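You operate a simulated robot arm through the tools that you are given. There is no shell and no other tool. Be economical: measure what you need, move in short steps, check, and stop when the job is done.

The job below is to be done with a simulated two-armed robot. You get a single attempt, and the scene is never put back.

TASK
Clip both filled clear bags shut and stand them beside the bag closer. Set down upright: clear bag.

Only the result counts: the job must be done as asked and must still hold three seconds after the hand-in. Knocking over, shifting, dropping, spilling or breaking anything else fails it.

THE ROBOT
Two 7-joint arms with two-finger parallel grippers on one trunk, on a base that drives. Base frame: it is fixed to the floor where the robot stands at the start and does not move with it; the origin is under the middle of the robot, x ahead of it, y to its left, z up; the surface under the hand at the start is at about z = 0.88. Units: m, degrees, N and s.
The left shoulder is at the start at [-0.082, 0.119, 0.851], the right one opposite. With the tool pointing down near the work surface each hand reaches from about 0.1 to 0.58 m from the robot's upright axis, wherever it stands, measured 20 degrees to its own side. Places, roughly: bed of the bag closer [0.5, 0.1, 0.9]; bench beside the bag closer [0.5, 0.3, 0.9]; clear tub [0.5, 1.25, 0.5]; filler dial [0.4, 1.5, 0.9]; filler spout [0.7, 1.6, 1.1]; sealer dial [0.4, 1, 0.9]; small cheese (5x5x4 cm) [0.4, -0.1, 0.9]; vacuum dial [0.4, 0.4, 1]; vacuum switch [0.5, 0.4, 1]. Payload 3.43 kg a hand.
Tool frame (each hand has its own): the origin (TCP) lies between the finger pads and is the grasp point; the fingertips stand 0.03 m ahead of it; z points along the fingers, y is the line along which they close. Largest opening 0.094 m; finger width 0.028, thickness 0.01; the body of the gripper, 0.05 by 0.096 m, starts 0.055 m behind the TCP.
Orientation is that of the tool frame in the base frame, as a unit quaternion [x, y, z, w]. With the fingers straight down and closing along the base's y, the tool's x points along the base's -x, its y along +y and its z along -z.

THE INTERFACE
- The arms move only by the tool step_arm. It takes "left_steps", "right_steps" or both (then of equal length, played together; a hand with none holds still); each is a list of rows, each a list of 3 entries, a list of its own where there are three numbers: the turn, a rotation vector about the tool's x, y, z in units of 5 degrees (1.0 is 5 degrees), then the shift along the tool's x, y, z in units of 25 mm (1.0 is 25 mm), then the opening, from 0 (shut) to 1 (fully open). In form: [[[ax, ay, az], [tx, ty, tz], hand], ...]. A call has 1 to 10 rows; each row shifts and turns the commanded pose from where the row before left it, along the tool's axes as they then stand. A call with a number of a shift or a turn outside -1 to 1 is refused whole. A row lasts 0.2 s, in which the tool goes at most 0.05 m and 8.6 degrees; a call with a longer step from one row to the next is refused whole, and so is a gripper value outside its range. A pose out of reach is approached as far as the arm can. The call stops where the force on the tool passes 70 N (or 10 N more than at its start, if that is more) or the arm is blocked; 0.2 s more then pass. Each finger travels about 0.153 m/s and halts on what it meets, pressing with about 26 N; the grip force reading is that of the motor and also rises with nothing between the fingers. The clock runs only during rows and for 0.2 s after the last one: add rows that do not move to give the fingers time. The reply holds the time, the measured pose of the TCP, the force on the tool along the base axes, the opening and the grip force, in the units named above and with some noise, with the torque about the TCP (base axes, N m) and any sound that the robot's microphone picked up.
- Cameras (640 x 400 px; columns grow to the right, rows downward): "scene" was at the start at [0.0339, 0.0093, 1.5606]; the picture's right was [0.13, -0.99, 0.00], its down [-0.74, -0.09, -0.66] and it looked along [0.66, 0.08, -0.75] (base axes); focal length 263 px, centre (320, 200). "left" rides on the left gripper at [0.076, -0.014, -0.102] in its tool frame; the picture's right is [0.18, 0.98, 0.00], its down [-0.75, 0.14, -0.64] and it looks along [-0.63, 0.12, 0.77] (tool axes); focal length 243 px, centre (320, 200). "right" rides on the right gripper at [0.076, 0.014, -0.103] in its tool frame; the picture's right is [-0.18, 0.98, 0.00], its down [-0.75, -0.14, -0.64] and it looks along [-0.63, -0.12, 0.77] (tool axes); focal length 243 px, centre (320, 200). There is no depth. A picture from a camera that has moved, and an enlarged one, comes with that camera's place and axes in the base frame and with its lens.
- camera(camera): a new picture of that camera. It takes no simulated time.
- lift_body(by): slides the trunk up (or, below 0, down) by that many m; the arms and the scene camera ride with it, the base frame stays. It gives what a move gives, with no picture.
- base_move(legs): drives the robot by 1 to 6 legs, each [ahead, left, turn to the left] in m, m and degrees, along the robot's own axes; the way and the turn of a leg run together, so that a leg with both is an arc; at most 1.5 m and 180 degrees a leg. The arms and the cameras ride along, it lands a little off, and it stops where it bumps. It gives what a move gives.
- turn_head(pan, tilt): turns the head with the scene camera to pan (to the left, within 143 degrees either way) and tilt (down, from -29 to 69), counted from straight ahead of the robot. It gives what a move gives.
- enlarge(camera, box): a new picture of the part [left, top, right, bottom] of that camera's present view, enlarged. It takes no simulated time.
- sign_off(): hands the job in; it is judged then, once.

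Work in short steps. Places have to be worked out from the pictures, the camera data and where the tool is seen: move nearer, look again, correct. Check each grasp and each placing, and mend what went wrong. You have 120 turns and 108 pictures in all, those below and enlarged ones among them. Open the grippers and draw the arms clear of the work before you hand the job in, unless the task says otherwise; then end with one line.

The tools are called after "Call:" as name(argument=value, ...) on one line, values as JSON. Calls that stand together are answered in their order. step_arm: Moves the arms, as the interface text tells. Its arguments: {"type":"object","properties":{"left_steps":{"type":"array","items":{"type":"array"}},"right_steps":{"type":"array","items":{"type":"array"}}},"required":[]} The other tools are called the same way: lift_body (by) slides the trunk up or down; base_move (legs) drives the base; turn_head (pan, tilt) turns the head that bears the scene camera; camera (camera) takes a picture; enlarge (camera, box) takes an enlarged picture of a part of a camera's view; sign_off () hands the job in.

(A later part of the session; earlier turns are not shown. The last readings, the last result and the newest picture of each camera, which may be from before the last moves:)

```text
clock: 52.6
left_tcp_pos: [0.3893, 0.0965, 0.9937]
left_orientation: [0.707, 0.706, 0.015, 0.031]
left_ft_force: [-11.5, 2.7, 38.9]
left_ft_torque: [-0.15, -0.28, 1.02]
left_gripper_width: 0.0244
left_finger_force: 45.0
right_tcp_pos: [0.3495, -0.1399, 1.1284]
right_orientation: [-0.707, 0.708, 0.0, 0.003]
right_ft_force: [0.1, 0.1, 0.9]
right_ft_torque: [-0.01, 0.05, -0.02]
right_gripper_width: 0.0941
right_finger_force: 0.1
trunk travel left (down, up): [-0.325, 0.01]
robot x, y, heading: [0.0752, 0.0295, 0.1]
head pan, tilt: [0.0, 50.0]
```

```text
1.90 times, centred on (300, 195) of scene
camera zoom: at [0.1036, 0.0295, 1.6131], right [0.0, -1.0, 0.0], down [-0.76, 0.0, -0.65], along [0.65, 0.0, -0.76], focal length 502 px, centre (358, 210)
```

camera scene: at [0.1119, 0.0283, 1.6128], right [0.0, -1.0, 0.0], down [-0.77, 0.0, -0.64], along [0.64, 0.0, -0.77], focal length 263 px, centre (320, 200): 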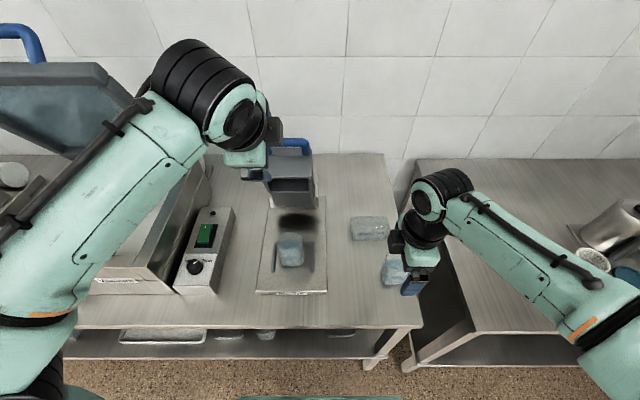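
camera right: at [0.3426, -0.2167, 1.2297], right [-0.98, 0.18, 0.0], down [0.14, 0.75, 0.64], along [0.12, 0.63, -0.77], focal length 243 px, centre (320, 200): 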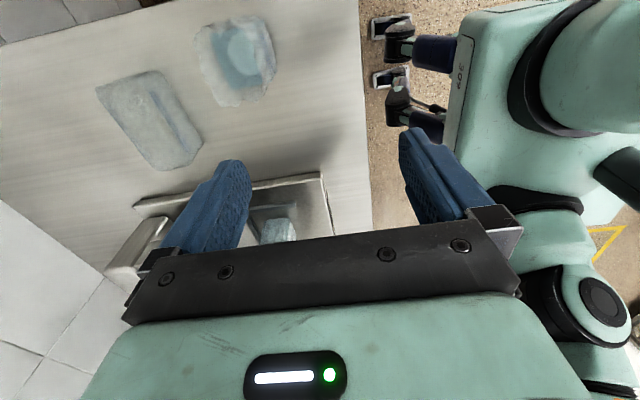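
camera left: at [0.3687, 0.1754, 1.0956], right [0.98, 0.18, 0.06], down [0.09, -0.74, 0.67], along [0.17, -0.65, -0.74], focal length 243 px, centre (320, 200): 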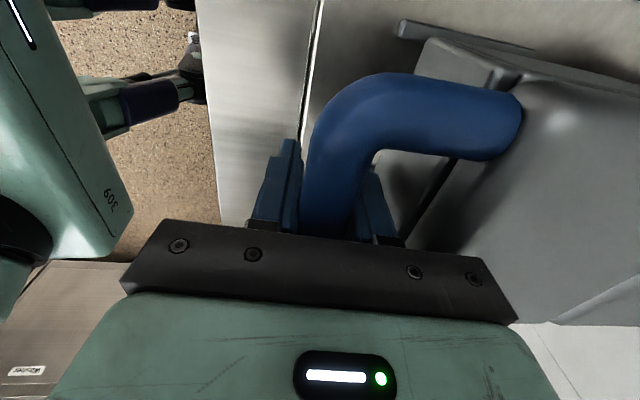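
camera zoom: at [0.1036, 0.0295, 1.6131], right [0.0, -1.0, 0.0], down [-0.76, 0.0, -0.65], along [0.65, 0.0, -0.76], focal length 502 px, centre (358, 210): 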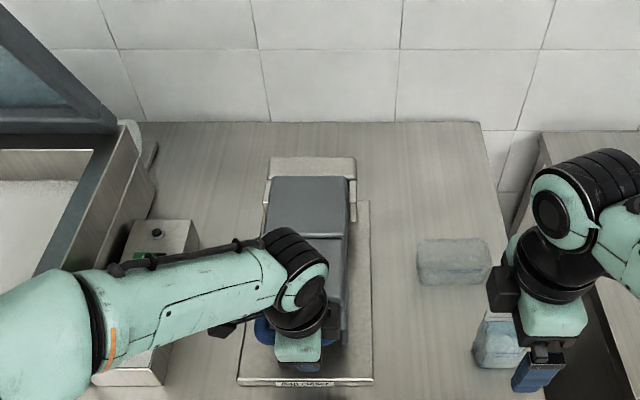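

The head looks horizontal with 39 N of resistance and no sound yet. I press a bit further.

Call:
step_arm(left_steps=[[[0, 0, 0], [0, 0, 0.3], 0.2], [[0, 0, 0], [0, 0, 0.3], 0.2], [[0, 0, 0], [0, 0, 0.3], 0.2]])

Call:
camera(camera="right")

```text
clock: 53.1
left_tcp_pos: [0.3904, 0.0968, 0.9885]
left_orientation: [0.708, 0.705, 0.018, 0.035]
left_ft_force: [-19.1, 4.1, 30.1]
left_ft_torque: [1.07, -1.51, 1.1]
left_gripper_width: 0.0246
left_finger_force: 45.3
right_tcp_pos: [0.3486, -0.1394, 1.1274]
right_orientation: [0.707, -0.707, 0.0, -0.001]
right_ft_force: [-0.3, -0.2, 0.1]
right_ft_torque: [-0.01, 0.01, -0.01]
right_gripper_width: 0.0938
right_finger_force: 0.0
trunk travel left (down, up): [-0.325, 0.01]
robot x, y, heading: [0.075, 0.0326, 0.3]
head pan, tilt: [0.0, 50.0]
stopped in row 2 (left hand): the force on the tool passed its limit at 76 N (the readings are from after the stop); the commanded pose is now the measured one
```

```text
37 pictures are left
camera right: at [0.3341, -0.216, 1.2309], right [-0.98, 0.18, 0.0], down [0.14, 0.75, 0.64], along [0.12, 0.63, -0.76], focal length 243 px, centre (320, 200)
```

right: 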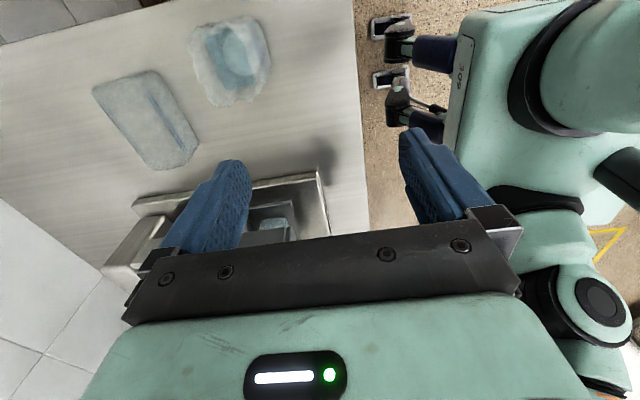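

I check how far down the head sits.

Call:
enlarge(camera="right", box=[100, 150, 340, 240])

Call:
enlarge(camera="left", box=[280, 0, 640, 320])

```text
2.67 times, centred on (220, 195) of right
camera zoom: at [0.3341, -0.216, 1.2309], right [-0.98, 0.18, 0.0], down [0.14, 0.75, 0.64], along [0.12, 0.63, -0.76], focal length 647 px, centre (587, 213)
```

zoom: 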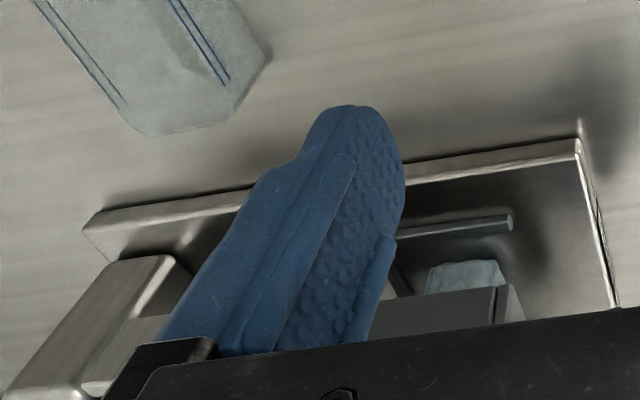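

```text
1.25 times, centred on (460, 160) of left
camera zoom: at [0.3686, 0.1752, 1.0898], right [0.98, 0.18, 0.07], down [0.09, -0.74, 0.67], along [0.17, -0.65, -0.74], focal length 303 px, centre (145, 250)
```

zoom: 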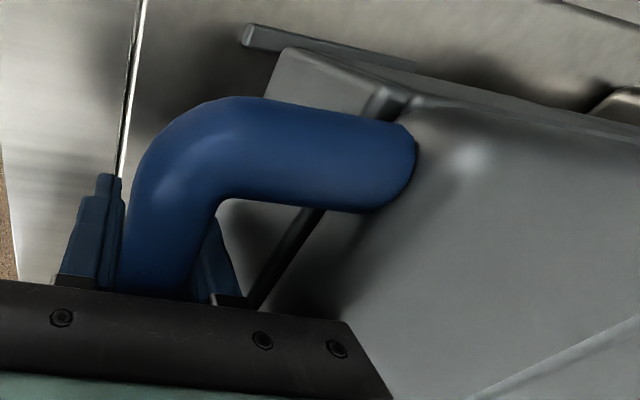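

I release the bar and rise to see the head's true position.

Call:
step_arm(left_steps=[[[0, 0, 0], [0, 0, -0.2], 0.5], [[0, 0, 0], [0, 0, 0], 0.7], [[0, 0, 0], [0, 0, -1], 0.7], [[0, 0, 0], [0, 0, -1], 0.7], [[0, 0, 0], [0, 0, -1], 0.7], [[0, 0, 0], [0.5, 0, -1], 0.7], [[0, 0, 0], [1, 0, -1], 0.7], [[0, 0, 0], [1, 0, 0], 0.7], [[0, 0, 0], [1, 0, 0], 0.7]])

Call:
camera(camera="left")

Call:
enlarge(camera="scene", box=[220, 120, 380, 300])

```text
clock: 54.6
left_tcp_pos: [0.387, 0.1033, 1.0878]
left_orientation: [0.714, 0.7, 0.0, 0.028]
left_ft_force: [27.0, -29.3, -24.7]
left_ft_torque: [0.9, 4.28, 0.16]
left_gripper_width: 0.0809
left_finger_force: 13.7
right_tcp_pos: [0.3572, -0.1425, 1.1256]
right_orientation: [-0.706, 0.708, 0.003, 0.0]
right_ft_force: [-0.1, 0.8, -0.1]
right_ft_torque: [-0.02, 0.02, -0.02]
right_gripper_width: 0.0939
right_finger_force: 0.0
trunk travel left (down, up): [-0.325, 0.01]
robot x, y, heading: [0.0768, 0.0297, -0.2]
head pan, tilt: [0.0, 50.0]
stopped in row 7 (left hand): the force on the tool passed its limit at 85 N (the readings are from after the stop); the commanded pose is now the measured one
```

```text
34 pictures are left
camera left: at [0.3703, 0.1848, 1.1877], right [0.99, 0.17, 0.03], down [0.1, -0.73, 0.68], along [0.14, -0.66, -0.74], focal length 243 px, centre (320, 200)
```

left: 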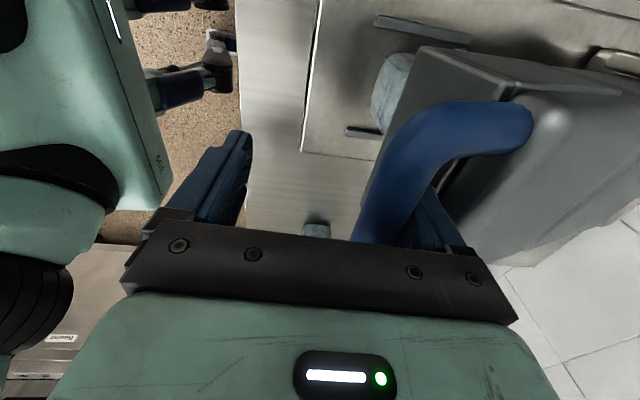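

```text
2.22 times, centred on (300, 210) of scene
camera zoom: at [0.1151, 0.027, 1.6127], right [0.0, -1.0, 0.0], down [-0.77, 0.0, -0.64], along [0.64, 0.0, -0.77], focal length 585 px, centre (364, 178)
```

zoom: 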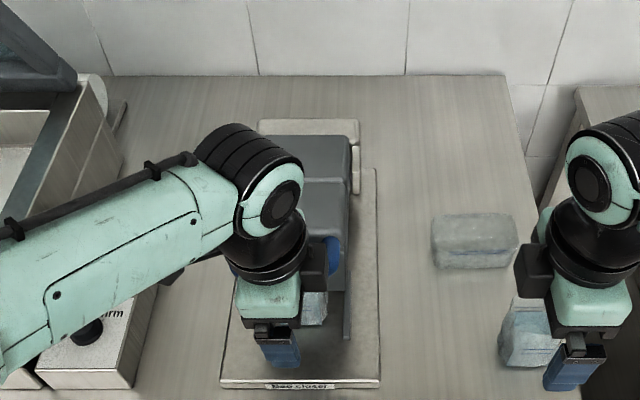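

The sprung head followed the hand up. I recentre the hand and look closely at the bag under it.

Call:
step_arm(left_steps=[[[0, 0, 0], [-0.6, 0.1, 0], 0.8], [[0, 0, 0], [-0.3, 0, 0], 0.8]])

Call:
enlarge(camera="left", box=[280, 0, 560, 240])

```text
clock: 55.2
left_tcp_pos: [0.3886, 0.0972, 1.0911]
left_orientation: [0.708, 0.706, 0.004, 0.029]
left_ft_force: [4.9, 9.7, -2.6]
left_ft_torque: [-0.79, 0.39, -0.02]
left_gripper_width: 0.0786
left_finger_force: 2.1
right_tcp_pos: [0.3546, -0.1321, 1.1271]
right_orientation: [-0.707, 0.707, 0.0, -0.002]
right_ft_force: [-0.1, 0.4, 0.7]
right_ft_torque: [-0.05, 0.0, -0.02]
right_gripper_width: 0.0938
right_finger_force: 0.1
trunk travel left (down, up): [-0.325, 0.01]
robot x, y, heading: [0.076, 0.0309, -0.0]
head pan, tilt: [0.0, 50.0]
```

```text
1.67 times, centred on (420, 120) of left
camera zoom: at [0.3699, 0.1782, 1.1907], right [0.98, 0.18, 0.04], down [0.11, -0.73, 0.67], along [0.15, -0.66, -0.74], focal length 404 px, centre (153, 333)
```

zoom: 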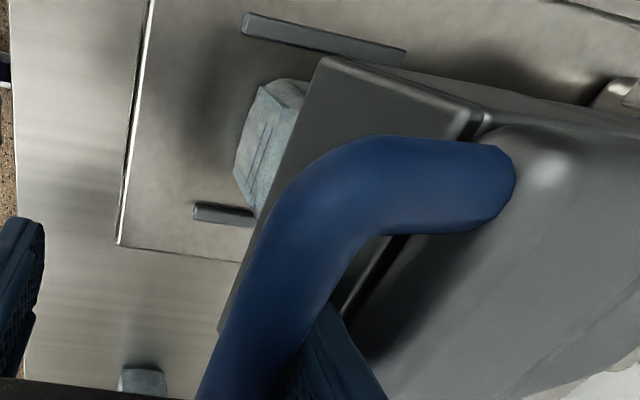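

I regrip the bar and swing the head back up along the reverse arc.

Call:
step_arm(left_steps=[[[0, 0, 0], [0, 0, 0], 0.4], [[0, 0, 0], [0, 0, 0], 0.2], [[0, 0, 0], [0, 0, 0], 0.2], [[-1, 0, 0], [0, 0.5, -0.86], 0.2], [[-1, 0, 0], [0, 0.8, -0.93], 0.2], [[-1, 0, 0], [0, 0.97, -0.85], 0.2], [[-1, 0, 0], [0, 0.99, -0.42], 0.2]])

Call:
camera(camera="left")

```text
clock: 56.8
left_tcp_pos: [0.4527, 0.0872, 1.1857]
left_orientation: [0.696, 0.69, 0.125, 0.154]
left_ft_force: [-2.7, 4.0, 6.5]
left_ft_torque: [0.2, 0.17, 1.08]
left_gripper_width: 0.0202
left_finger_force: 38.2
right_tcp_pos: [0.3522, -0.1406, 1.1273]
right_orientation: [-0.706, 0.708, 0.001, 0.001]
right_ft_force: [0.8, 0.7, -0.4]
right_ft_torque: [-0.01, -0.02, -0.06]
right_gripper_width: 0.094
right_finger_force: 0.0
trunk travel left (down, up): [-0.325, 0.01]
robot x, y, heading: [0.0751, 0.0293, 0.2]
head pan, tilt: [0.0, 50.0]
```

```text
31 pictures are left
camera left: at [0.3994, 0.1691, 1.2727], right [0.91, 0.18, 0.38], down [-0.13, -0.73, 0.67], along [0.4, -0.66, -0.64], focal length 243 px, centre (320, 200)
```

left: 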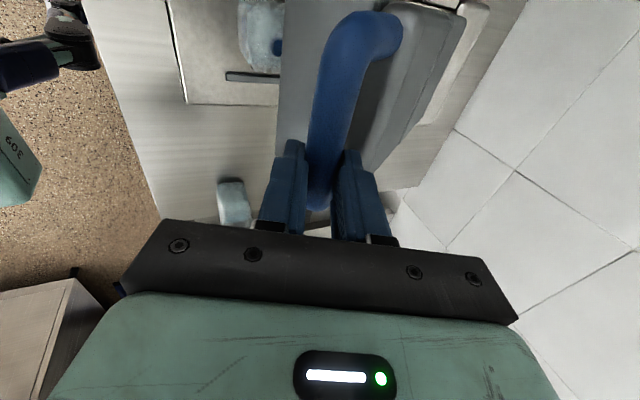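

There seems to be a blue clip on the bag now. I continue opening the head, then zoom in.

Call:
step_arm(left_steps=[[[-1, 0, 0], [0, 0.98, -0.2], 0.2], [[-1, 0, 0], [0, 0.98, -0.03], 0.2], [[-1, 0, 0], [0, 0.95, 0.13], 0.2], [[0, 0, 0], [0, 0.93, 0.3], 0.2], [[0, 0, 0], [0, 0.83, 0.4], 0.2]])

Call:
camera(camera="left")

Call:
enlarge(camera="left", box=[0, 0, 240, 130])

```text
clock: 58.0
left_tcp_pos: [0.5596, 0.0868, 1.2388]
left_orientation: [0.67, 0.665, 0.219, 0.247]
left_ft_force: [-6.8, -0.2, 28.7]
left_ft_torque: [0.3, -0.04, -0.65]
left_gripper_width: 0.024
left_finger_force: 44.8
right_tcp_pos: [0.3497, -0.1402, 1.1292]
right_orientation: [-0.706, 0.708, 0.0, 0.003]
right_ft_force: [-0.3, -0.1, 0.3]
right_ft_torque: [0.0, -0.02, 0.01]
right_gripper_width: 0.0942
right_finger_force: 0.0
trunk travel left (down, up): [-0.325, 0.01]
robot x, y, heading: [0.0768, 0.0278, -0.0]
head pan, tilt: [0.0, 50.0]
```

```text
30 pictures are left
camera left: at [0.4856, 0.1681, 1.3077], right [0.77, 0.19, 0.6], down [-0.3, -0.73, 0.62], along [0.56, -0.66, -0.5], focal length 243 px, centre (320, 200)
```

left: 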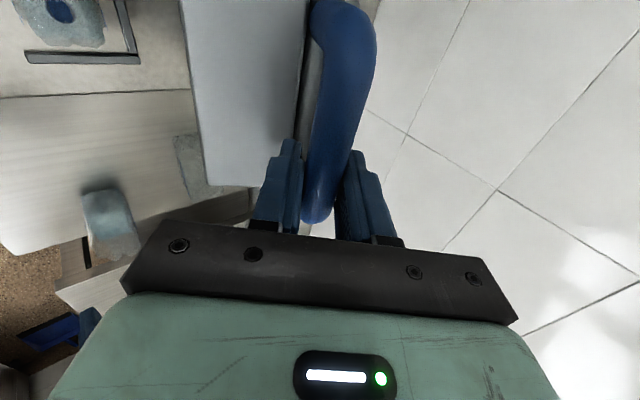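

```text
2.67 times, centred on (120, 65) of left
camera zoom: at [0.4856, 0.1681, 1.3077], right [0.77, 0.19, 0.6], down [-0.3, -0.73, 0.62], along [0.56, -0.66, -0.5], focal length 647 px, centre (853, 560)
```

zoom: 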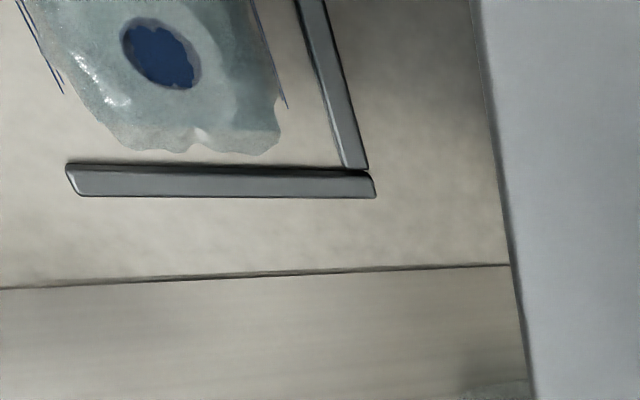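

Bag A is clipped with a blue clip. I finish opening the head and release the bar, backing off along the tool.

Call:
step_arm(left_steps=[[[0, 0, 0], [0, 0.83, 0.4], 0.2], [[0, 0, 0], [0, 0.6, 0.3], 0.2], [[0, 0, 0], [0, 0, 0], 0.5], [[0, 0, 0], [0, 0, 0], 0.7], [[0, 0, 0], [0, 0, -0.6], 0.7], [[0, 0, 0], [0, 0, -1], 0.7], [[0, 0, 0], [0, 0, -1], 0.7]])

Call:
camera(camera="left")

```text
clock: 59.6
left_tcp_pos: [0.5613, 0.0905, 1.2918]
left_orientation: [0.671, 0.667, 0.215, 0.241]
left_ft_force: [-0.2, -0.2, 1.4]
left_ft_torque: [0.02, -0.03, 0.03]
left_gripper_width: 0.0658
left_finger_force: 0.1
right_tcp_pos: [0.3528, -0.1405, 1.1272]
right_orientation: [-0.707, 0.708, 0.001, 0.001]
right_ft_force: [-0.6, -0.5, 0.4]
right_ft_torque: [-0.02, 0.04, -0.05]
right_gripper_width: 0.0941
right_finger_force: 0.0
trunk travel left (down, up): [-0.325, 0.01]
robot x, y, heading: [0.0759, 0.0301, -0.3]
head pan, tilt: [0.0, 50.0]
```

```text
28 pictures are left
camera left: at [0.4886, 0.1705, 1.3628], right [0.78, 0.19, 0.59], down [-0.29, -0.73, 0.62], along [0.55, -0.66, -0.51], focal length 243 px, centre (320, 200)
```

left: 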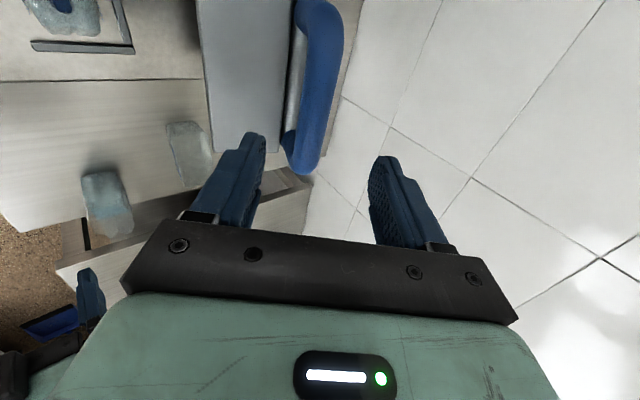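

Head stays open. I back the left hand away while pitching it to vertical above the fixture.

Call:
step_arm(left_steps=[[[0, 0, 0], [0, -0.6, -0.5], 1], [[1, 0, 0], [0, -0.7, -0.2], 1], [[1, 0, 0], [0.1, -0.6, 0], 1], [[1, 0, 0], [0.1, -0.5, 0], 1], [[1, 0, 0], [0.1, -0.4, 0], 1], [[1, 0, 0], [0.1, -0.4, 0], 1], [[1, 0, 0], [0.1, -0.4, 0], 1], [[1, 0, 0], [0.1, 0, 0], 1], [[0.9, 0, 0], [0.1, 0, 0], 1]])

Call:
camera(camera="left")

```text
clock: 61.6
left_tcp_pos: [0.4732, 0.1068, 1.2617]
left_orientation: [0.713, 0.701, -0.022, 0.001]
left_ft_force: [-0.2, 0.0, 0.2]
left_ft_torque: [-0.01, 0.04, 0.01]
left_gripper_width: 0.0942
left_finger_force: 0.1
right_tcp_pos: [0.3532, -0.1415, 1.1259]
right_orientation: [-0.706, 0.708, 0.001, 0.001]
right_ft_force: [0.7, -0.1, 0.5]
right_ft_torque: [-0.01, -0.01, 0.0]
right_gripper_width: 0.0942
right_finger_force: 0.0
trunk travel left (down, up): [-0.325, 0.01]
robot x, y, heading: [0.0738, 0.0284, -0.2]
head pan, tilt: [0.0, 50.0]
```

```text
27 pictures are left
camera left: at [0.4633, 0.1884, 1.3638], right [0.99, 0.17, -0.04], down [0.15, -0.73, 0.66], along [0.08, -0.66, -0.75], focal length 243 px, centre (320, 200)
```

left: 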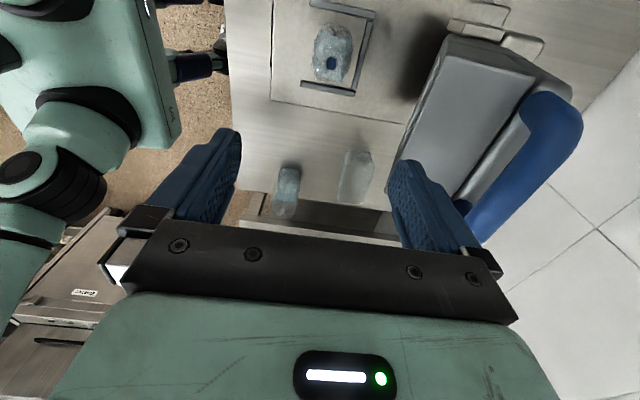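

I fix the small tilt and descend toward bag A, now at ≈ (0.478,0.111).

Call:
step_arm(left_steps=[[[-0.34, 0.37, 0], [0.12, 0.2, 0.9], 1], [[0, 0, 0], [0, 0, 1], 1], [[0, 0, 0], [0, 0, 1], 1], [[0, 0, 0], [0, 0, 1], 1], [[0, 0, 0], [0, 0, 1], 1], [[0, 0, 0], [0, 0, 1], 1], [[0, 0, 0], [0, 0, 1], 1], [[0, 0, 0], [0, 0, 1], 1]])

Call:
camera(camera="left")

```text
clock: 63.4
left_tcp_pos: [0.477, 0.1093, 1.0654]
left_orientation: [0.712, 0.702, 0.001, 0.002]
left_ft_force: [-0.2, 1.3, 0.4]
left_ft_torque: [0.03, -0.01, 0.01]
left_gripper_width: 0.094
left_finger_force: 0.1
right_tcp_pos: [0.352, -0.1401, 1.1256]
right_orientation: [-0.707, 0.707, 0.002, 0.001]
right_ft_force: [0.0, -0.2, 0.3]
right_ft_torque: [0.02, -0.01, 0.02]
right_gripper_width: 0.0942
right_finger_force: 0.0
trunk travel left (down, up): [-0.325, 0.01]
robot x, y, heading: [0.0792, 0.0263, -0.1]
head pan, tilt: [0.0, 50.0]
```

```text
26 pictures are left
camera left: at [0.4642, 0.1867, 1.169], right [0.99, 0.17, 0.0], down [0.13, -0.75, 0.64], along [0.11, -0.63, -0.77], focal length 243 px, centre (320, 200)
```

left: 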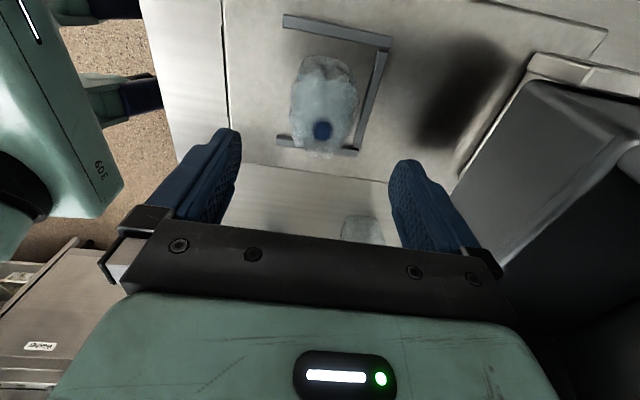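

Well centred. I descend to z≈0.967 and close gently.

Call:
step_arm(left_steps=[[[0, 0, 0], [0.06, 0.05, 0.8], 1], [[0, 0, 0], [0, 0, 0.8], 1], [[0, 0, 0], [0, 0, 0.8], 1], [[0, 0, 0], [0, 0, 0.8], 1], [[0, 0, 0], [0, 0, 0.7], 1], [[0, 0, 0], [0, 0, 0], 0.8], [[0, 0, 0], [0, 0, 0], 0.6], [[0, 0, 0], [0, 0, 0], 0.45], [[0, 0, 0], [0, 0, 0], 0.4]])

Call:
camera(camera="left")

```text
clock: 65.4
left_tcp_pos: [0.4787, 0.1112, 0.9677]
left_orientation: [0.713, 0.701, -0.001, 0.001]
left_ft_force: [1.0, 1.4, 0.2]
left_ft_torque: [0.01, 0.01, 0.07]
left_gripper_width: 0.061
left_finger_force: 25.8
right_tcp_pos: [0.3522, -0.1414, 1.1264]
right_orientation: [-0.706, 0.708, 0.001, 0.001]
right_ft_force: [0.1, 0.2, 0.0]
right_ft_torque: [0.01, -0.02, 0.04]
right_gripper_width: 0.094
right_finger_force: 0.1
trunk travel left (down, up): [-0.325, 0.01]
robot x, y, heading: [0.0757, 0.032, -0.1]
head pan, tilt: [0.0, 50.0]
```

```text
25 pictures are left
camera left: at [0.4652, 0.1885, 1.0707], right [0.99, 0.17, 0.0], down [0.13, -0.76, 0.64], along [0.11, -0.63, -0.77], focal length 243 px, centre (320, 200)
```

left: 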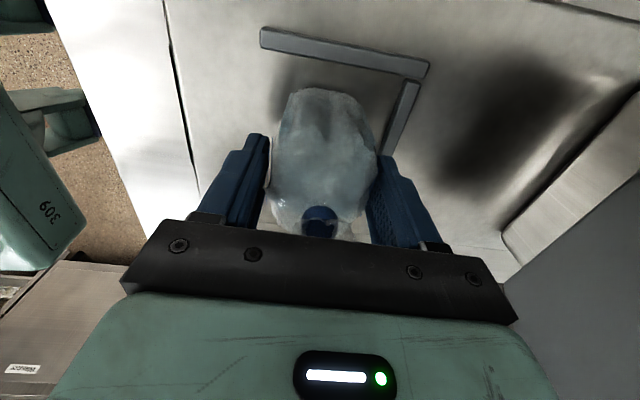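

Gripped. I lift bag A 7 cm and look at the gap between the closer and the vacuum's switch box.

Call:
step_arm(left_steps=[[[0, 0, 0], [0, 0, -0.3], 0.4], [[0, 0, 0], [0, 0, -0.6], 0.4], [[0, 0, 0], [0, 0, -0.8], 0.4], [[0, 0, 0], [0, 0, -0.8], 0.4], [[0, 0, 0], [0, 0, -0.8], 0.4], [[0, 0, 0], [0, 0, -0.8], 0.4]])

Call:
turn_head(pan=25, tilt=55)

Call:
enlarge(camera="scene", box=[200, 60, 480, 260])

```text
clock: 66.8
left_tcp_pos: [0.4777, 0.1116, 1.0714]
left_orientation: [0.713, 0.701, -0.001, 0.001]
left_ft_force: [-0.8, 0.2, -1.5]
left_ft_torque: [0.02, -0.01, 0.02]
left_gripper_width: 0.0609
left_finger_force: 25.4
right_tcp_pos: [0.353, -0.1406, 1.1272]
right_orientation: [-0.706, 0.708, 0.002, 0.001]
right_ft_force: [0.1, 0.3, 0.1]
right_ft_torque: [0.0, -0.01, 0.02]
right_gripper_width: 0.0941
right_finger_force: 0.1
trunk travel left (down, up): [-0.325, 0.01]
robot x, y, heading: [0.076, 0.0289, -0.4]
head pan, tilt: [0.0, 50.0]
```

```text
clock: 67.7
left_tcp_pos: [0.4796, 0.1112, 1.07]
left_orientation: [0.713, 0.701, -0.001, 0.0]
left_ft_force: [0.5, 0.5, -2.4]
left_ft_torque: [0.0, -0.02, 0.0]
left_gripper_width: 0.0611
left_finger_force: 26.1
right_tcp_pos: [0.3521, -0.1405, 1.1274]
right_orientation: [-0.706, 0.708, 0.001, 0.0]
right_ft_force: [-0.4, 0.6, -0.8]
right_ft_torque: [0.03, 0.02, -0.01]
right_gripper_width: 0.0939
right_finger_force: 0.1
trunk travel left (down, up): [-0.325, 0.01]
robot x, y, heading: [0.0714, 0.0304, -0.2]
head pan, tilt: [25.0, 55.0]
```

```text
2.00 times, centred on (340, 160) of scene
camera zoom: at [0.0974, 0.0594, 1.6063], right [0.42, -0.91, 0.0], down [-0.74, -0.34, -0.57], along [0.52, 0.24, -0.82], focal length 526 px, centre (280, 280)
```

zoom: 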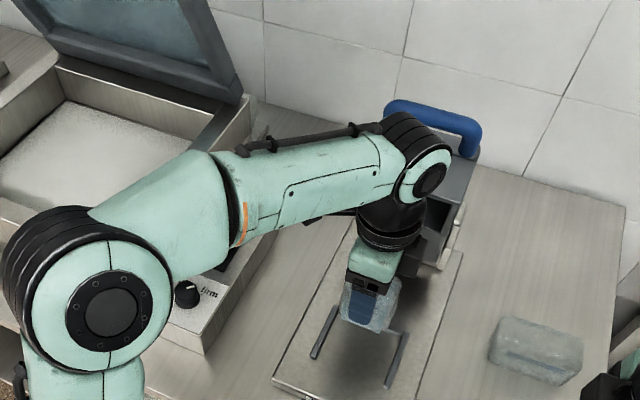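

Gap on the bench is y ≈ 0.204–0.31, so I'll place bag A at (0.55,0.257). I carry it there.

Call:
step_arm(left_steps=[[[0, 0, 0], [0.5, 0.25, 0], 0.4], [[0, 0, 0], [0.85, 0.4, 0], 0.4], [[0, 0, 0], [0.85, 0.4, 0], 0.4], [[0, 0, 0], [0.85, 0.4, 0], 0.4], [[0, 0, 0], [0.85, 0.4, 0], 0.4], [[0, 0, 0], [0.85, 0.4, 0], 0.4], [[0, 0, 0], [0.85, 0.4, 0], 0.4], [[0, 0, 0], [0.25, 0.2, 0], 0.4]])

Call:
camera(camera="left")

```text
clock: 68.7
left_tcp_pos: [0.4946, 0.1599, 1.0689]
left_orientation: [0.725, 0.689, -0.012, -0.003]
left_ft_force: [-47.2, -15.1, -1.5]
left_ft_torque: [1.59, -4.97, -0.37]
left_gripper_width: 0.0612
left_finger_force: 25.4
right_tcp_pos: [0.347, -0.1416, 1.1268]
right_orientation: [-0.705, 0.709, -0.001, 0.003]
right_ft_force: [0.9, 0.5, 0.1]
right_ft_torque: [-0.03, 0.02, -0.02]
right_gripper_width: 0.094
right_finger_force: 0.0
trunk travel left (down, up): [-0.325, 0.01]
robot x, y, heading: [0.0741, 0.0278, -0.2]
head pan, tilt: [25.0, 55.0]
stopped in row 4 (left hand): the force on the tool passed its limit at 83 N (the readings are from after the stop); the commanded pose is now the measured one
```

```text
23 pictures are left
camera left: at [0.4863, 0.2382, 1.1721], right [0.99, 0.13, -0.03], down [0.12, -0.75, 0.65], along [0.07, -0.65, -0.76], focal length 243 px, centre (320, 200)
```

left: 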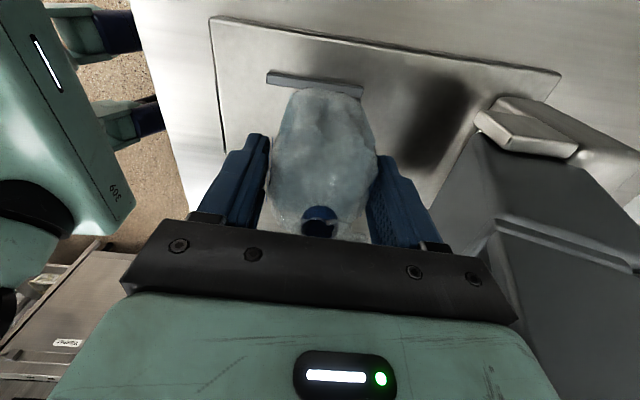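

The hand brushed the head's front lip. I pull back in x first, straighten the tool, then move left before going deeper.

Call:
step_arm(left_steps=[[[0, 0, 0], [0, -0.7, 0], 0.4], [[-0.25, 0.14, -0.58], [0, -0.7, 0], 0.4], [[0, 0, 0], [0.8, 0, 0], 0.4], [[0, 0, 0], [0.8, 0, 0], 0.4], [[0, 0, 0], [0.8, 0, 0], 0.4], [[0, 0, 0], [0.8, 0, 0], 0.4], [[0, 0, 0], [0.6, 0, 0], 0.4]])

Call:
camera(camera="left")

Call:
enlarge(camera="scene", box=[200, 60, 480, 260])

```text
clock: 70.2
left_tcp_pos: [0.4669, 0.2611, 1.0679]
left_orientation: [0.703, 0.711, 0.002, -0.002]
left_ft_force: [-0.5, -0.1, -1.1]
left_ft_torque: [0.02, 0.0, -0.02]
left_gripper_width: 0.0611
left_finger_force: 26.2
right_tcp_pos: [0.3517, -0.1415, 1.1261]
right_orientation: [-0.706, 0.709, 0.002, 0.001]
right_ft_force: [-0.1, -0.3, -0.6]
right_ft_torque: [0.01, 0.0, 0.04]
right_gripper_width: 0.094
right_finger_force: 0.1
trunk travel left (down, up): [-0.325, 0.01]
robot x, y, heading: [0.0727, 0.0257, -0.2]
head pan, tilt: [25.0, 55.0]
```

```text
22 pictures are left
camera left: at [0.4519, 0.338, 1.1714], right [0.98, 0.19, 0.0], down [0.15, -0.75, 0.64], along [0.13, -0.63, -0.77], focal length 243 px, centre (320, 200)
```

left: 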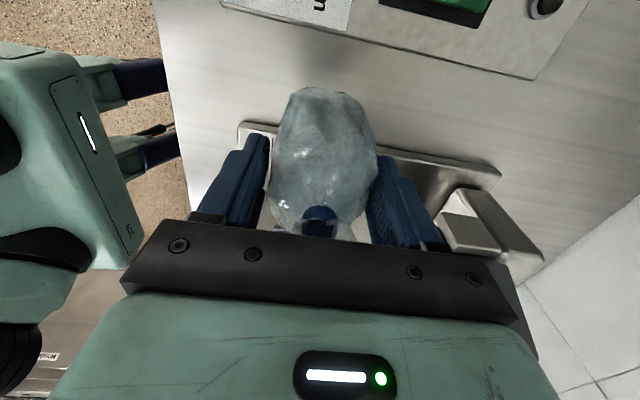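

```text
2.00 times, centred on (340, 160) of scene
camera zoom: at [0.0962, 0.0592, 1.6063], right [0.42, -0.91, 0.0], down [-0.74, -0.34, -0.57], along [0.52, 0.24, -0.82], focal length 526 px, centre (280, 280)
```

zoom: 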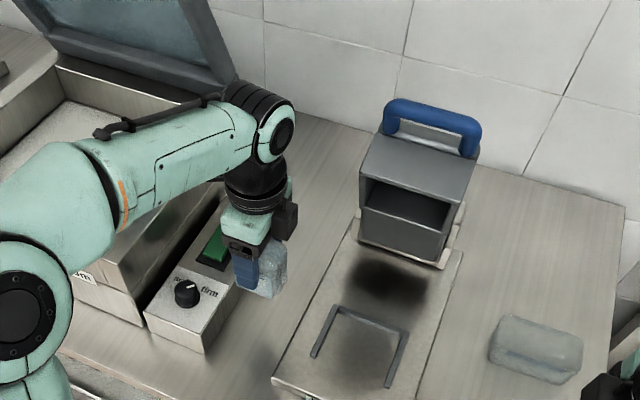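

Gap confirmed (0.204–0.318) and y is centred. I go in to x = 0.55 and descend most of the way.

Call:
step_arm(left_steps=[[[0, 0, 0], [0, 0.83, 0], 0.4], [[0, 0, 0], [0, 0.83, 0], 0.4], [[0, 0, 0], [0, 0.83, 0], 0.4], [[0, 0, 0], [0, 0.83, 0], 0.4], [[0, 0, 0], [0, 0, 0.7], 0.4], [[0, 0, 0], [0, 0, 0.8], 0.4], [[0, 0, 0], [0, 0, 0.8], 0.4], [[0, 0, 0], [0, 0, 0.8], 0.4], [[0, 0, 0], [0, 0, 0.8], 0.4]])

Call:
camera(camera="left")

```text
clock: 72.2
left_tcp_pos: [0.5534, 0.2619, 0.9699]
left_orientation: [0.704, 0.711, 0.001, -0.001]
left_ft_force: [0.1, -0.4, -2.3]
left_ft_torque: [-0.03, 0.0, 0.02]
left_gripper_width: 0.061
left_finger_force: 26.1
right_tcp_pos: [0.3531, -0.1411, 1.1258]
right_orientation: [-0.706, 0.709, 0.001, 0.001]
right_ft_force: [-0.2, -0.4, -0.4]
right_ft_torque: [-0.02, -0.02, 0.03]
right_gripper_width: 0.0941
right_finger_force: 0.1
trunk travel left (down, up): [-0.325, 0.01]
robot x, y, heading: [0.0743, 0.0268, 0.1]
head pan, tilt: [25.0, 55.0]
```

```text
20 pictures are left
camera left: at [0.5367, 0.3385, 1.0738], right [0.98, 0.19, 0.0], down [0.15, -0.75, 0.64], along [0.13, -0.63, -0.77], focal length 243 px, centre (320, 200)
```

left: 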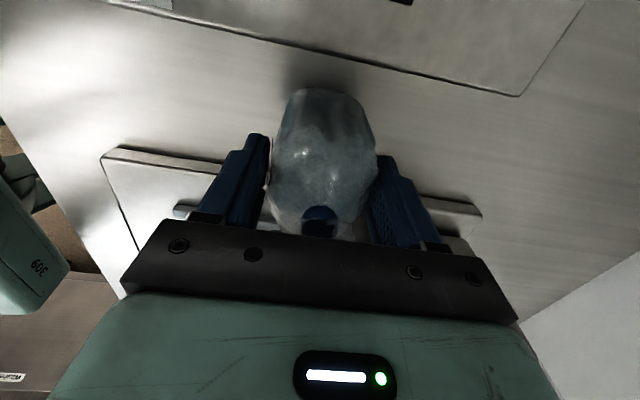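

Clear both sides. I lower the last ~2 cm to contact (expected z≈0.948).

Call:
step_arm(left_steps=[[[0, 0, 0], [0, 0, 0.4], 0.4], [[0, 0, 0], [0, 0, 0.3], 0.4], [[0, 0, 0], [0, 0, 0.12], 0.4], [[0, 0, 0], [0, 0, 0.08], 0.4]])

```text
clock: 73.2
left_tcp_pos: [0.5517, 0.2619, 0.9467]
left_orientation: [0.703, 0.711, 0.003, 0.0]
left_ft_force: [0.1, -1.0, -2.4]
left_ft_torque: [-0.02, 0.02, -0.02]
left_gripper_width: 0.061
left_finger_force: 25.4
right_tcp_pos: [0.3519, -0.1403, 1.1264]
right_orientation: [-0.706, 0.708, 0.001, 0.001]
right_ft_force: [-0.3, 0.0, -0.3]
right_ft_torque: [-0.02, 0.02, 0.01]
right_gripper_width: 0.0939
right_finger_force: 0.1
trunk travel left (down, up): [-0.325, 0.01]
robot x, y, heading: [0.0755, 0.0326, -0.1]
head pan, tilt: [25.0, 55.0]
```

Not touching yet; lower in 2 mm steps.

Call:
step_arm(left_steps=[[[0, 0, 0], [0, 0, 0.07], 0.4], [[0, 0, 0], [0, 0, 0.07], 0.4]])

```text
clock: 73.8
left_tcp_pos: [0.5512, 0.2619, 0.9452]
left_orientation: [0.703, 0.711, 0.004, -0.001]
left_ft_force: [-0.1, 0.3, 3.9]
left_ft_torque: [-0.18, 0.19, 0.01]
left_gripper_width: 0.0613
left_finger_force: 25.0
right_tcp_pos: [0.3512, -0.1419, 1.1262]
right_orientation: [-0.706, 0.708, 0.001, 0.002]
right_ft_force: [-0.2, 0.0, -0.8]
right_ft_torque: [-0.03, 0.0, 0.02]
right_gripper_width: 0.0941
right_finger_force: 0.0
trunk travel left (down, up): [-0.325, 0.01]
robot x, y, heading: [0.0797, 0.0317, 0.1]
head pan, tilt: [25.0, 55.0]
```

Contact. I open, rise straight up and retreat.

Call:
step_arm(left_steps=[[[0, 0, 0], [0, 0, 0], 0.75], [[0, 0, 0], [0, 0, 0], 1], [[0, 0, 0], [0, 0, 0], 1], [[0, 0, 0], [0, 0, -0.6], 1], [[0, 0, 0], [0, 0, -1], 1], [[0, 0, 0], [0, 0, -1], 1], [[0, 0, 0], [0, 0, -1], 1], [[0, 0, 0], [0, 0, -1], 1], [[0, 0, 0], [0, 0, -1], 1], [[0, 0, 0], [0, 0, -1], 1]])

Call:
step_arm(left_steps=[[[0, 0, 0], [0.3, -1, -0.2], 1], [[0, 0, 0], [0.3, -1, -0.2], 1], [[0, 0, 0], [0.3, -1, -0.2], 1], [[0, 0, 0], [0.3, -1, -0.2], 1], [[0, 0, 0], [0.3, -1, 0], 1], [[0, 0, 0], [0.3, -1, 0], 1], [[0, 0, 0], [0.3, -1, 0], 1], [[0, 0, 0], [0.3, -1, 0], 1]], right_steps=[[[0, 0, 0], [0.2, -0.35, 0], 1], [[0, 0, 0], [0.2, -0.35, 0], 1], [[0, 0, 0], [0.2, -0.35, 0], 1], [[0, 0, 0], [0.2, -0.35, 0], 1], [[0, 0, 0], [0.2, -0.35, 0], 1], [[0, 0, 0], [0.2, -0.35, 0], 1], [[0, 0, 0], [0.2, -0.35, 0], 1], [[0, 0, 0], [0.2, -0.35, 0], 1]])

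Call:
turn_head(pan=0, tilt=50)

Call:
enlarge(camera="scene", box=[200, 130, 440, 300])

Call:
enlarge(camera="right", box=[200, 20, 440, 180])

```text
clock: 76.0
left_tcp_pos: [0.5504, 0.2609, 1.1096]
left_orientation: [0.703, 0.711, 0.002, 0.0]
left_ft_force: [0.4, 0.0, -0.1]
left_ft_torque: [-0.04, -0.01, 0.01]
left_gripper_width: 0.0945
left_finger_force: 0.0
right_tcp_pos: [0.3529, -0.1417, 1.1269]
right_orientation: [-0.706, 0.708, 0.001, 0.001]
right_ft_force: [0.4, -0.4, 0.6]
right_ft_torque: [-0.03, 0.05, -0.02]
right_gripper_width: 0.0939
right_finger_force: 0.1
trunk travel left (down, up): [-0.325, 0.01]
robot x, y, heading: [0.0759, 0.0271, -0.2]
head pan, tilt: [25.0, 55.0]
```

```text
clock: 77.8
left_tcp_pos: [0.3503, 0.3197, 1.1296]
left_orientation: [0.704, 0.71, 0.002, -0.001]
left_ft_force: [-0.2, 0.1, 0.2]
left_ft_torque: [0.0, 0.0, 0.01]
left_gripper_width: 0.0942
left_finger_force: 0.0
right_tcp_pos: [0.4211, -0.1826, 1.1266]
right_orientation: [-0.705, 0.709, 0.001, 0.001]
right_ft_force: [-0.8, 0.6, -0.2]
right_ft_torque: [-0.04, 0.04, 0.0]
right_gripper_width: 0.0942
right_finger_force: 0.0
trunk travel left (down, up): [-0.325, 0.01]
robot x, y, heading: [0.0765, 0.0308, -0.3]
head pan, tilt: [25.0, 55.0]
```

```text
clock: 78.7
left_tcp_pos: [0.3506, 0.3185, 1.1275]
left_orientation: [0.703, 0.711, 0.002, 0.0]
left_ft_force: [0.5, 0.0, 0.6]
left_ft_torque: [0.01, -0.02, -0.01]
left_gripper_width: 0.094
left_finger_force: 0.1
right_tcp_pos: [0.422, -0.1818, 1.128]
right_orientation: [-0.706, 0.708, 0.001, 0.001]
right_ft_force: [0.0, 0.5, 0.8]
right_ft_torque: [0.02, 0.01, 0.0]
right_gripper_width: 0.0939
right_finger_force: 0.1
trunk travel left (down, up): [-0.325, 0.01]
robot x, y, heading: [0.0763, 0.0283, 0.0]
head pan, tilt: [0.0, 50.0]
```

```text
2.35 times, centred on (320, 215) of scene
camera zoom: at [0.1079, 0.0285, 1.6128], right [0.0, -1.0, 0.0], down [-0.77, 0.0, -0.64], along [0.64, 0.0, -0.77], focal length 620 px, centre (320, 165)
```

zoom: 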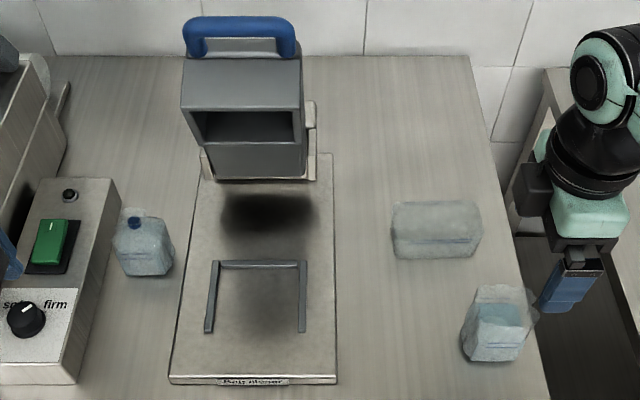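

```text
2.50 times, centred on (320, 100) of right
camera zoom: at [0.4073, -0.2588, 1.2306], right [-0.98, 0.19, 0.0], down [0.14, 0.75, 0.64], along [0.12, 0.63, -0.76], focal length 606 px, centre (320, 450)
```

zoom: 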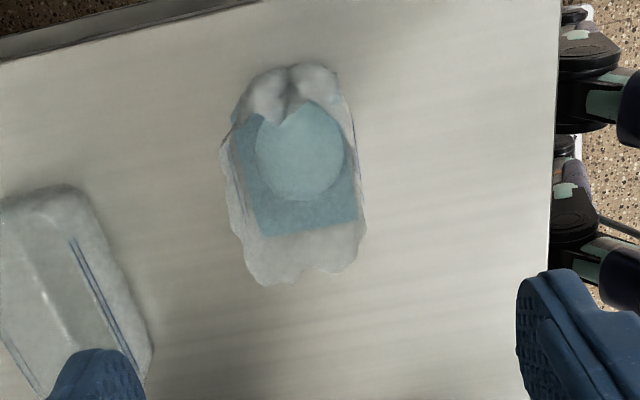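

Bag A stands clipped beside the closer. Bag B's centre is ≈ (0.432,-0.183); I descend on it with the right hand fully open.

Call:
step_arm(right_steps=[[[0, 0, 0], [0.03, -0.42, 0.8], 1], [[0, 0, 0], [0, 0, 0.9], 1], [[0, 0, 0], [0, 0, 0.9], 1], [[0, 0, 0], [0, 0, 0.9], 1], [[0, 0, 0], [0, 0, 0.9], 1], [[0, 0, 0], [0, 0, 0.9], 1], [[0, 0, 0], [0, 0, 0.9], 1], [[0, 0, 0], [0, 0, 0.9], 1], [[0, 0, 0], [0, 0, 0.2], 1]])

Call:
camera(camera="right")

```text
clock: 80.7
left_tcp_pos: [0.3496, 0.3187, 1.1272]
left_orientation: [0.703, 0.711, 0.002, 0.0]
left_ft_force: [2.0, -0.6, 0.0]
left_ft_torque: [-0.02, 0.0, -0.02]
left_gripper_width: 0.0943
left_finger_force: 0.1
right_tcp_pos: [0.4323, -0.182, 0.9445]
right_orientation: [-0.706, 0.709, 0.001, 0.001]
right_ft_force: [-0.1, -0.5, 1.0]
right_ft_torque: [0.02, 0.0, -0.01]
right_gripper_width: 0.0937
right_finger_force: 0.0
trunk travel left (down, up): [-0.325, 0.01]
robot x, y, heading: [0.0772, 0.0298, -0.2]
head pan, tilt: [0.0, 50.0]
```

```text
17 pictures are left
camera right: at [0.4176, -0.2586, 1.0478], right [-0.98, 0.19, 0.0], down [0.14, 0.75, 0.64], along [0.12, 0.63, -0.76], focal length 243 px, centre (320, 200)
```

right: 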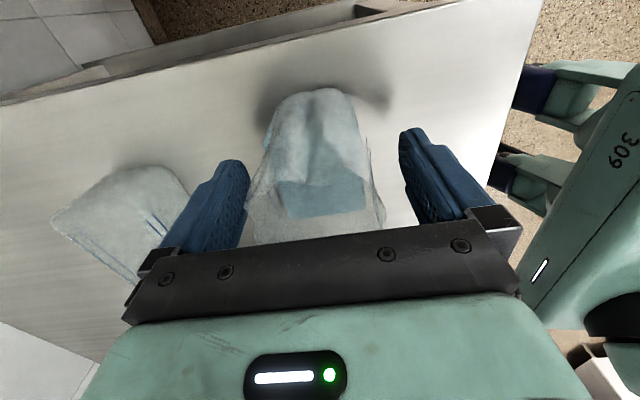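

Well straddled. Close and lift.

Call:
step_arm(right_steps=[[[0, 0, 0], [0, -0.05, 0], 0.8], [[0, 0, 0], [0, 0, 0], 0.6], [[0, 0, 0], [0, 0, 0], 0.45], [[0, 0, 0], [0, 0, 0], 0.4], [[0, 0, 0], [0, 0, -0.3], 0.4], [[0, 0, 0], [0, 0, -0.6], 0.4], [[0, 0, 0], [0, 0, -0.8], 0.4], [[0, 0, 0], [0, 0, -0.9], 0.4]])

Call:
camera(camera="right")

```text
clock: 82.5
left_tcp_pos: [0.3485, 0.3194, 1.1274]
left_orientation: [0.704, 0.711, 0.003, 0.001]
left_ft_force: [-0.3, 0.0, -0.2]
left_ft_torque: [-0.02, -0.01, -0.04]
left_gripper_width: 0.0941
left_finger_force: 0.1
right_tcp_pos: [0.4346, -0.1817, 1.0089]
right_orientation: [-0.706, 0.708, 0.001, 0.001]
right_ft_force: [0.2, -0.1, -2.3]
right_ft_torque: [0.03, 0.01, -0.03]
right_gripper_width: 0.0612
right_finger_force: 25.9
trunk travel left (down, up): [-0.325, 0.01]
robot x, y, heading: [0.0742, 0.0358, -0.2]
head pan, tilt: [0.0, 50.0]
```

```text
16 pictures are left
camera right: at [0.4186, -0.2584, 1.1124], right [-0.98, 0.19, 0.0], down [0.14, 0.75, 0.64], along [0.12, 0.63, -0.76], focal length 243 px, centre (320, 200)
```

right: 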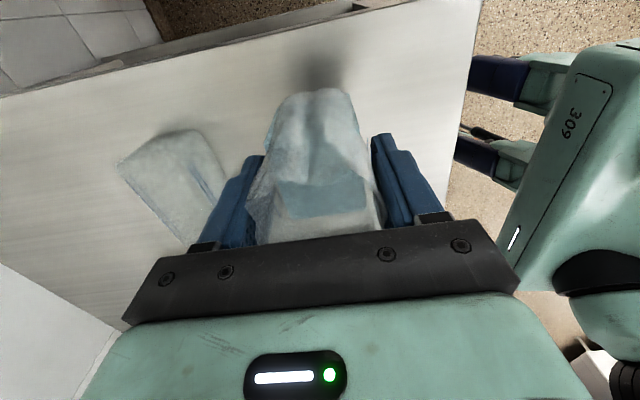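

Bag B held. I carry it over to the fixture at (0.480,0.110).

Call:
step_arm(right_steps=[[[0, 0, 0], [-0.5, -0.05, 0], 0.4], [[0, 0, 0], [-0.9, -0.14, 0], 0.4], [[0, 0, 0], [-0.9, -0.14, 0], 0.4], [[0, 0, 0], [-0.9, -0.14, 0], 0.4], [[0, 0, 0], [-0.9, -0.14, 0], 0.4], [[0, 0, 0], [-0.9, -0.14, 0], 0.4], [[0, 0, 0], [-0.9, -0.14, 0], 0.4], [[0, 0, 0], [-0.9, -0.14, 0], 0.4], [[0, 0, 0], [-0.9, -0.14, 0], 0.4], [[0, 0, 0], [-0.9, -0.14, 0], 0.4]])

Call:
step_arm(right_steps=[[[0, 0, 0], [-0.9, -0.14, 0], 0.4], [[0, 0, 0], [-0.9, -0.14, 0], 0.4], [[0, 0, 0], [-0.9, -0.14, 0], 0.4], [[0, 0, 0], [-0.37, -0.05, 0], 0.4]])

Call:
camera(camera="right")

```text
clock: 84.7
left_tcp_pos: [0.3498, 0.3193, 1.1276]
left_orientation: [0.703, 0.711, 0.003, -0.001]
left_ft_force: [0.2, 0.3, 0.5]
left_ft_torque: [0.03, -0.02, 0.01]
left_gripper_width: 0.0938
left_finger_force: 0.1
right_tcp_pos: [0.4669, 0.0327, 1.0108]
right_orientation: [-0.706, 0.708, 0.001, 0.0]
right_ft_force: [0.0, -0.2, -1.5]
right_ft_torque: [0.01, -0.03, -0.02]
right_gripper_width: 0.0616
right_finger_force: 26.2
trunk travel left (down, up): [-0.325, 0.01]
robot x, y, heading: [0.0775, 0.027, 0.1]
head pan, tilt: [0.0, 50.0]
```

```text
clock: 85.7
left_tcp_pos: [0.3497, 0.3172, 1.1275]
left_orientation: [0.704, 0.71, 0.002, 0.0]
left_ft_force: [-0.3, -0.7, 0.0]
left_ft_torque: [0.0, 0.0, 0.0]
left_gripper_width: 0.0939
left_finger_force: 0.0
right_tcp_pos: [0.4778, 0.1095, 1.0105]
right_orientation: [-0.706, 0.708, 0.0, 0.002]
right_ft_force: [-0.1, -0.2, -2.5]
right_ft_torque: [0.0, -0.02, -0.01]
right_gripper_width: 0.0616
right_finger_force: 26.2
trunk travel left (down, up): [-0.325, 0.01]
robot x, y, heading: [0.0788, 0.0287, -0.1]
head pan, tilt: [0.0, 50.0]
```

```text
15 pictures are left
camera right: at [0.4642, 0.0327, 1.1144], right [-0.98, 0.19, 0.0], down [0.14, 0.75, 0.64], along [0.12, 0.63, -0.76], focal length 243 px, centre (320, 200)
```

right: 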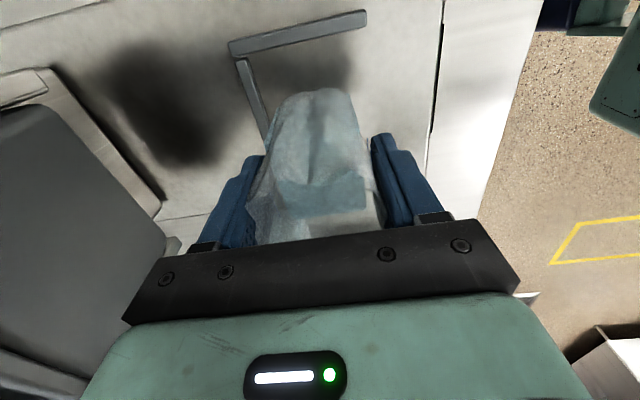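

Same position as bag A had. I lower 45 mm in slow steps to contact (~z 0.964).

Call:
step_arm(right_steps=[[[0, 0, 0], [0, 0, 0.4], 0.4], [[0, 0, 0], [0, 0, 0.4], 0.4], [[0, 0, 0], [0, 0, 0.4], 0.4], [[0, 0, 0], [0, 0, 0.35], 0.4], [[0, 0, 0], [0, 0, 0.15], 0.4], [[0, 0, 0], [0, 0, 0.08], 0.4], [[0, 0, 0], [0, 0, 0.06], 0.4]])

```text
clock: 87.3
left_tcp_pos: [0.3493, 0.3184, 1.1279]
left_orientation: [0.704, 0.711, 0.004, -0.001]
left_ft_force: [-0.4, -1.4, -0.2]
left_ft_torque: [0.02, 0.0, 0.01]
left_gripper_width: 0.0939
left_finger_force: 0.1
right_tcp_pos: [0.4787, 0.1085, 0.9654]
right_orientation: [-0.707, 0.708, 0.001, 0.003]
right_ft_force: [-1.5, -1.0, 13.3]
right_ft_torque: [-0.23, 0.24, 0.04]
right_gripper_width: 0.0613
right_finger_force: 26.5
trunk travel left (down, up): [-0.325, 0.01]
robot x, y, heading: [0.0766, 0.0301, -0.0]
head pan, tilt: [0.0, 50.0]
```

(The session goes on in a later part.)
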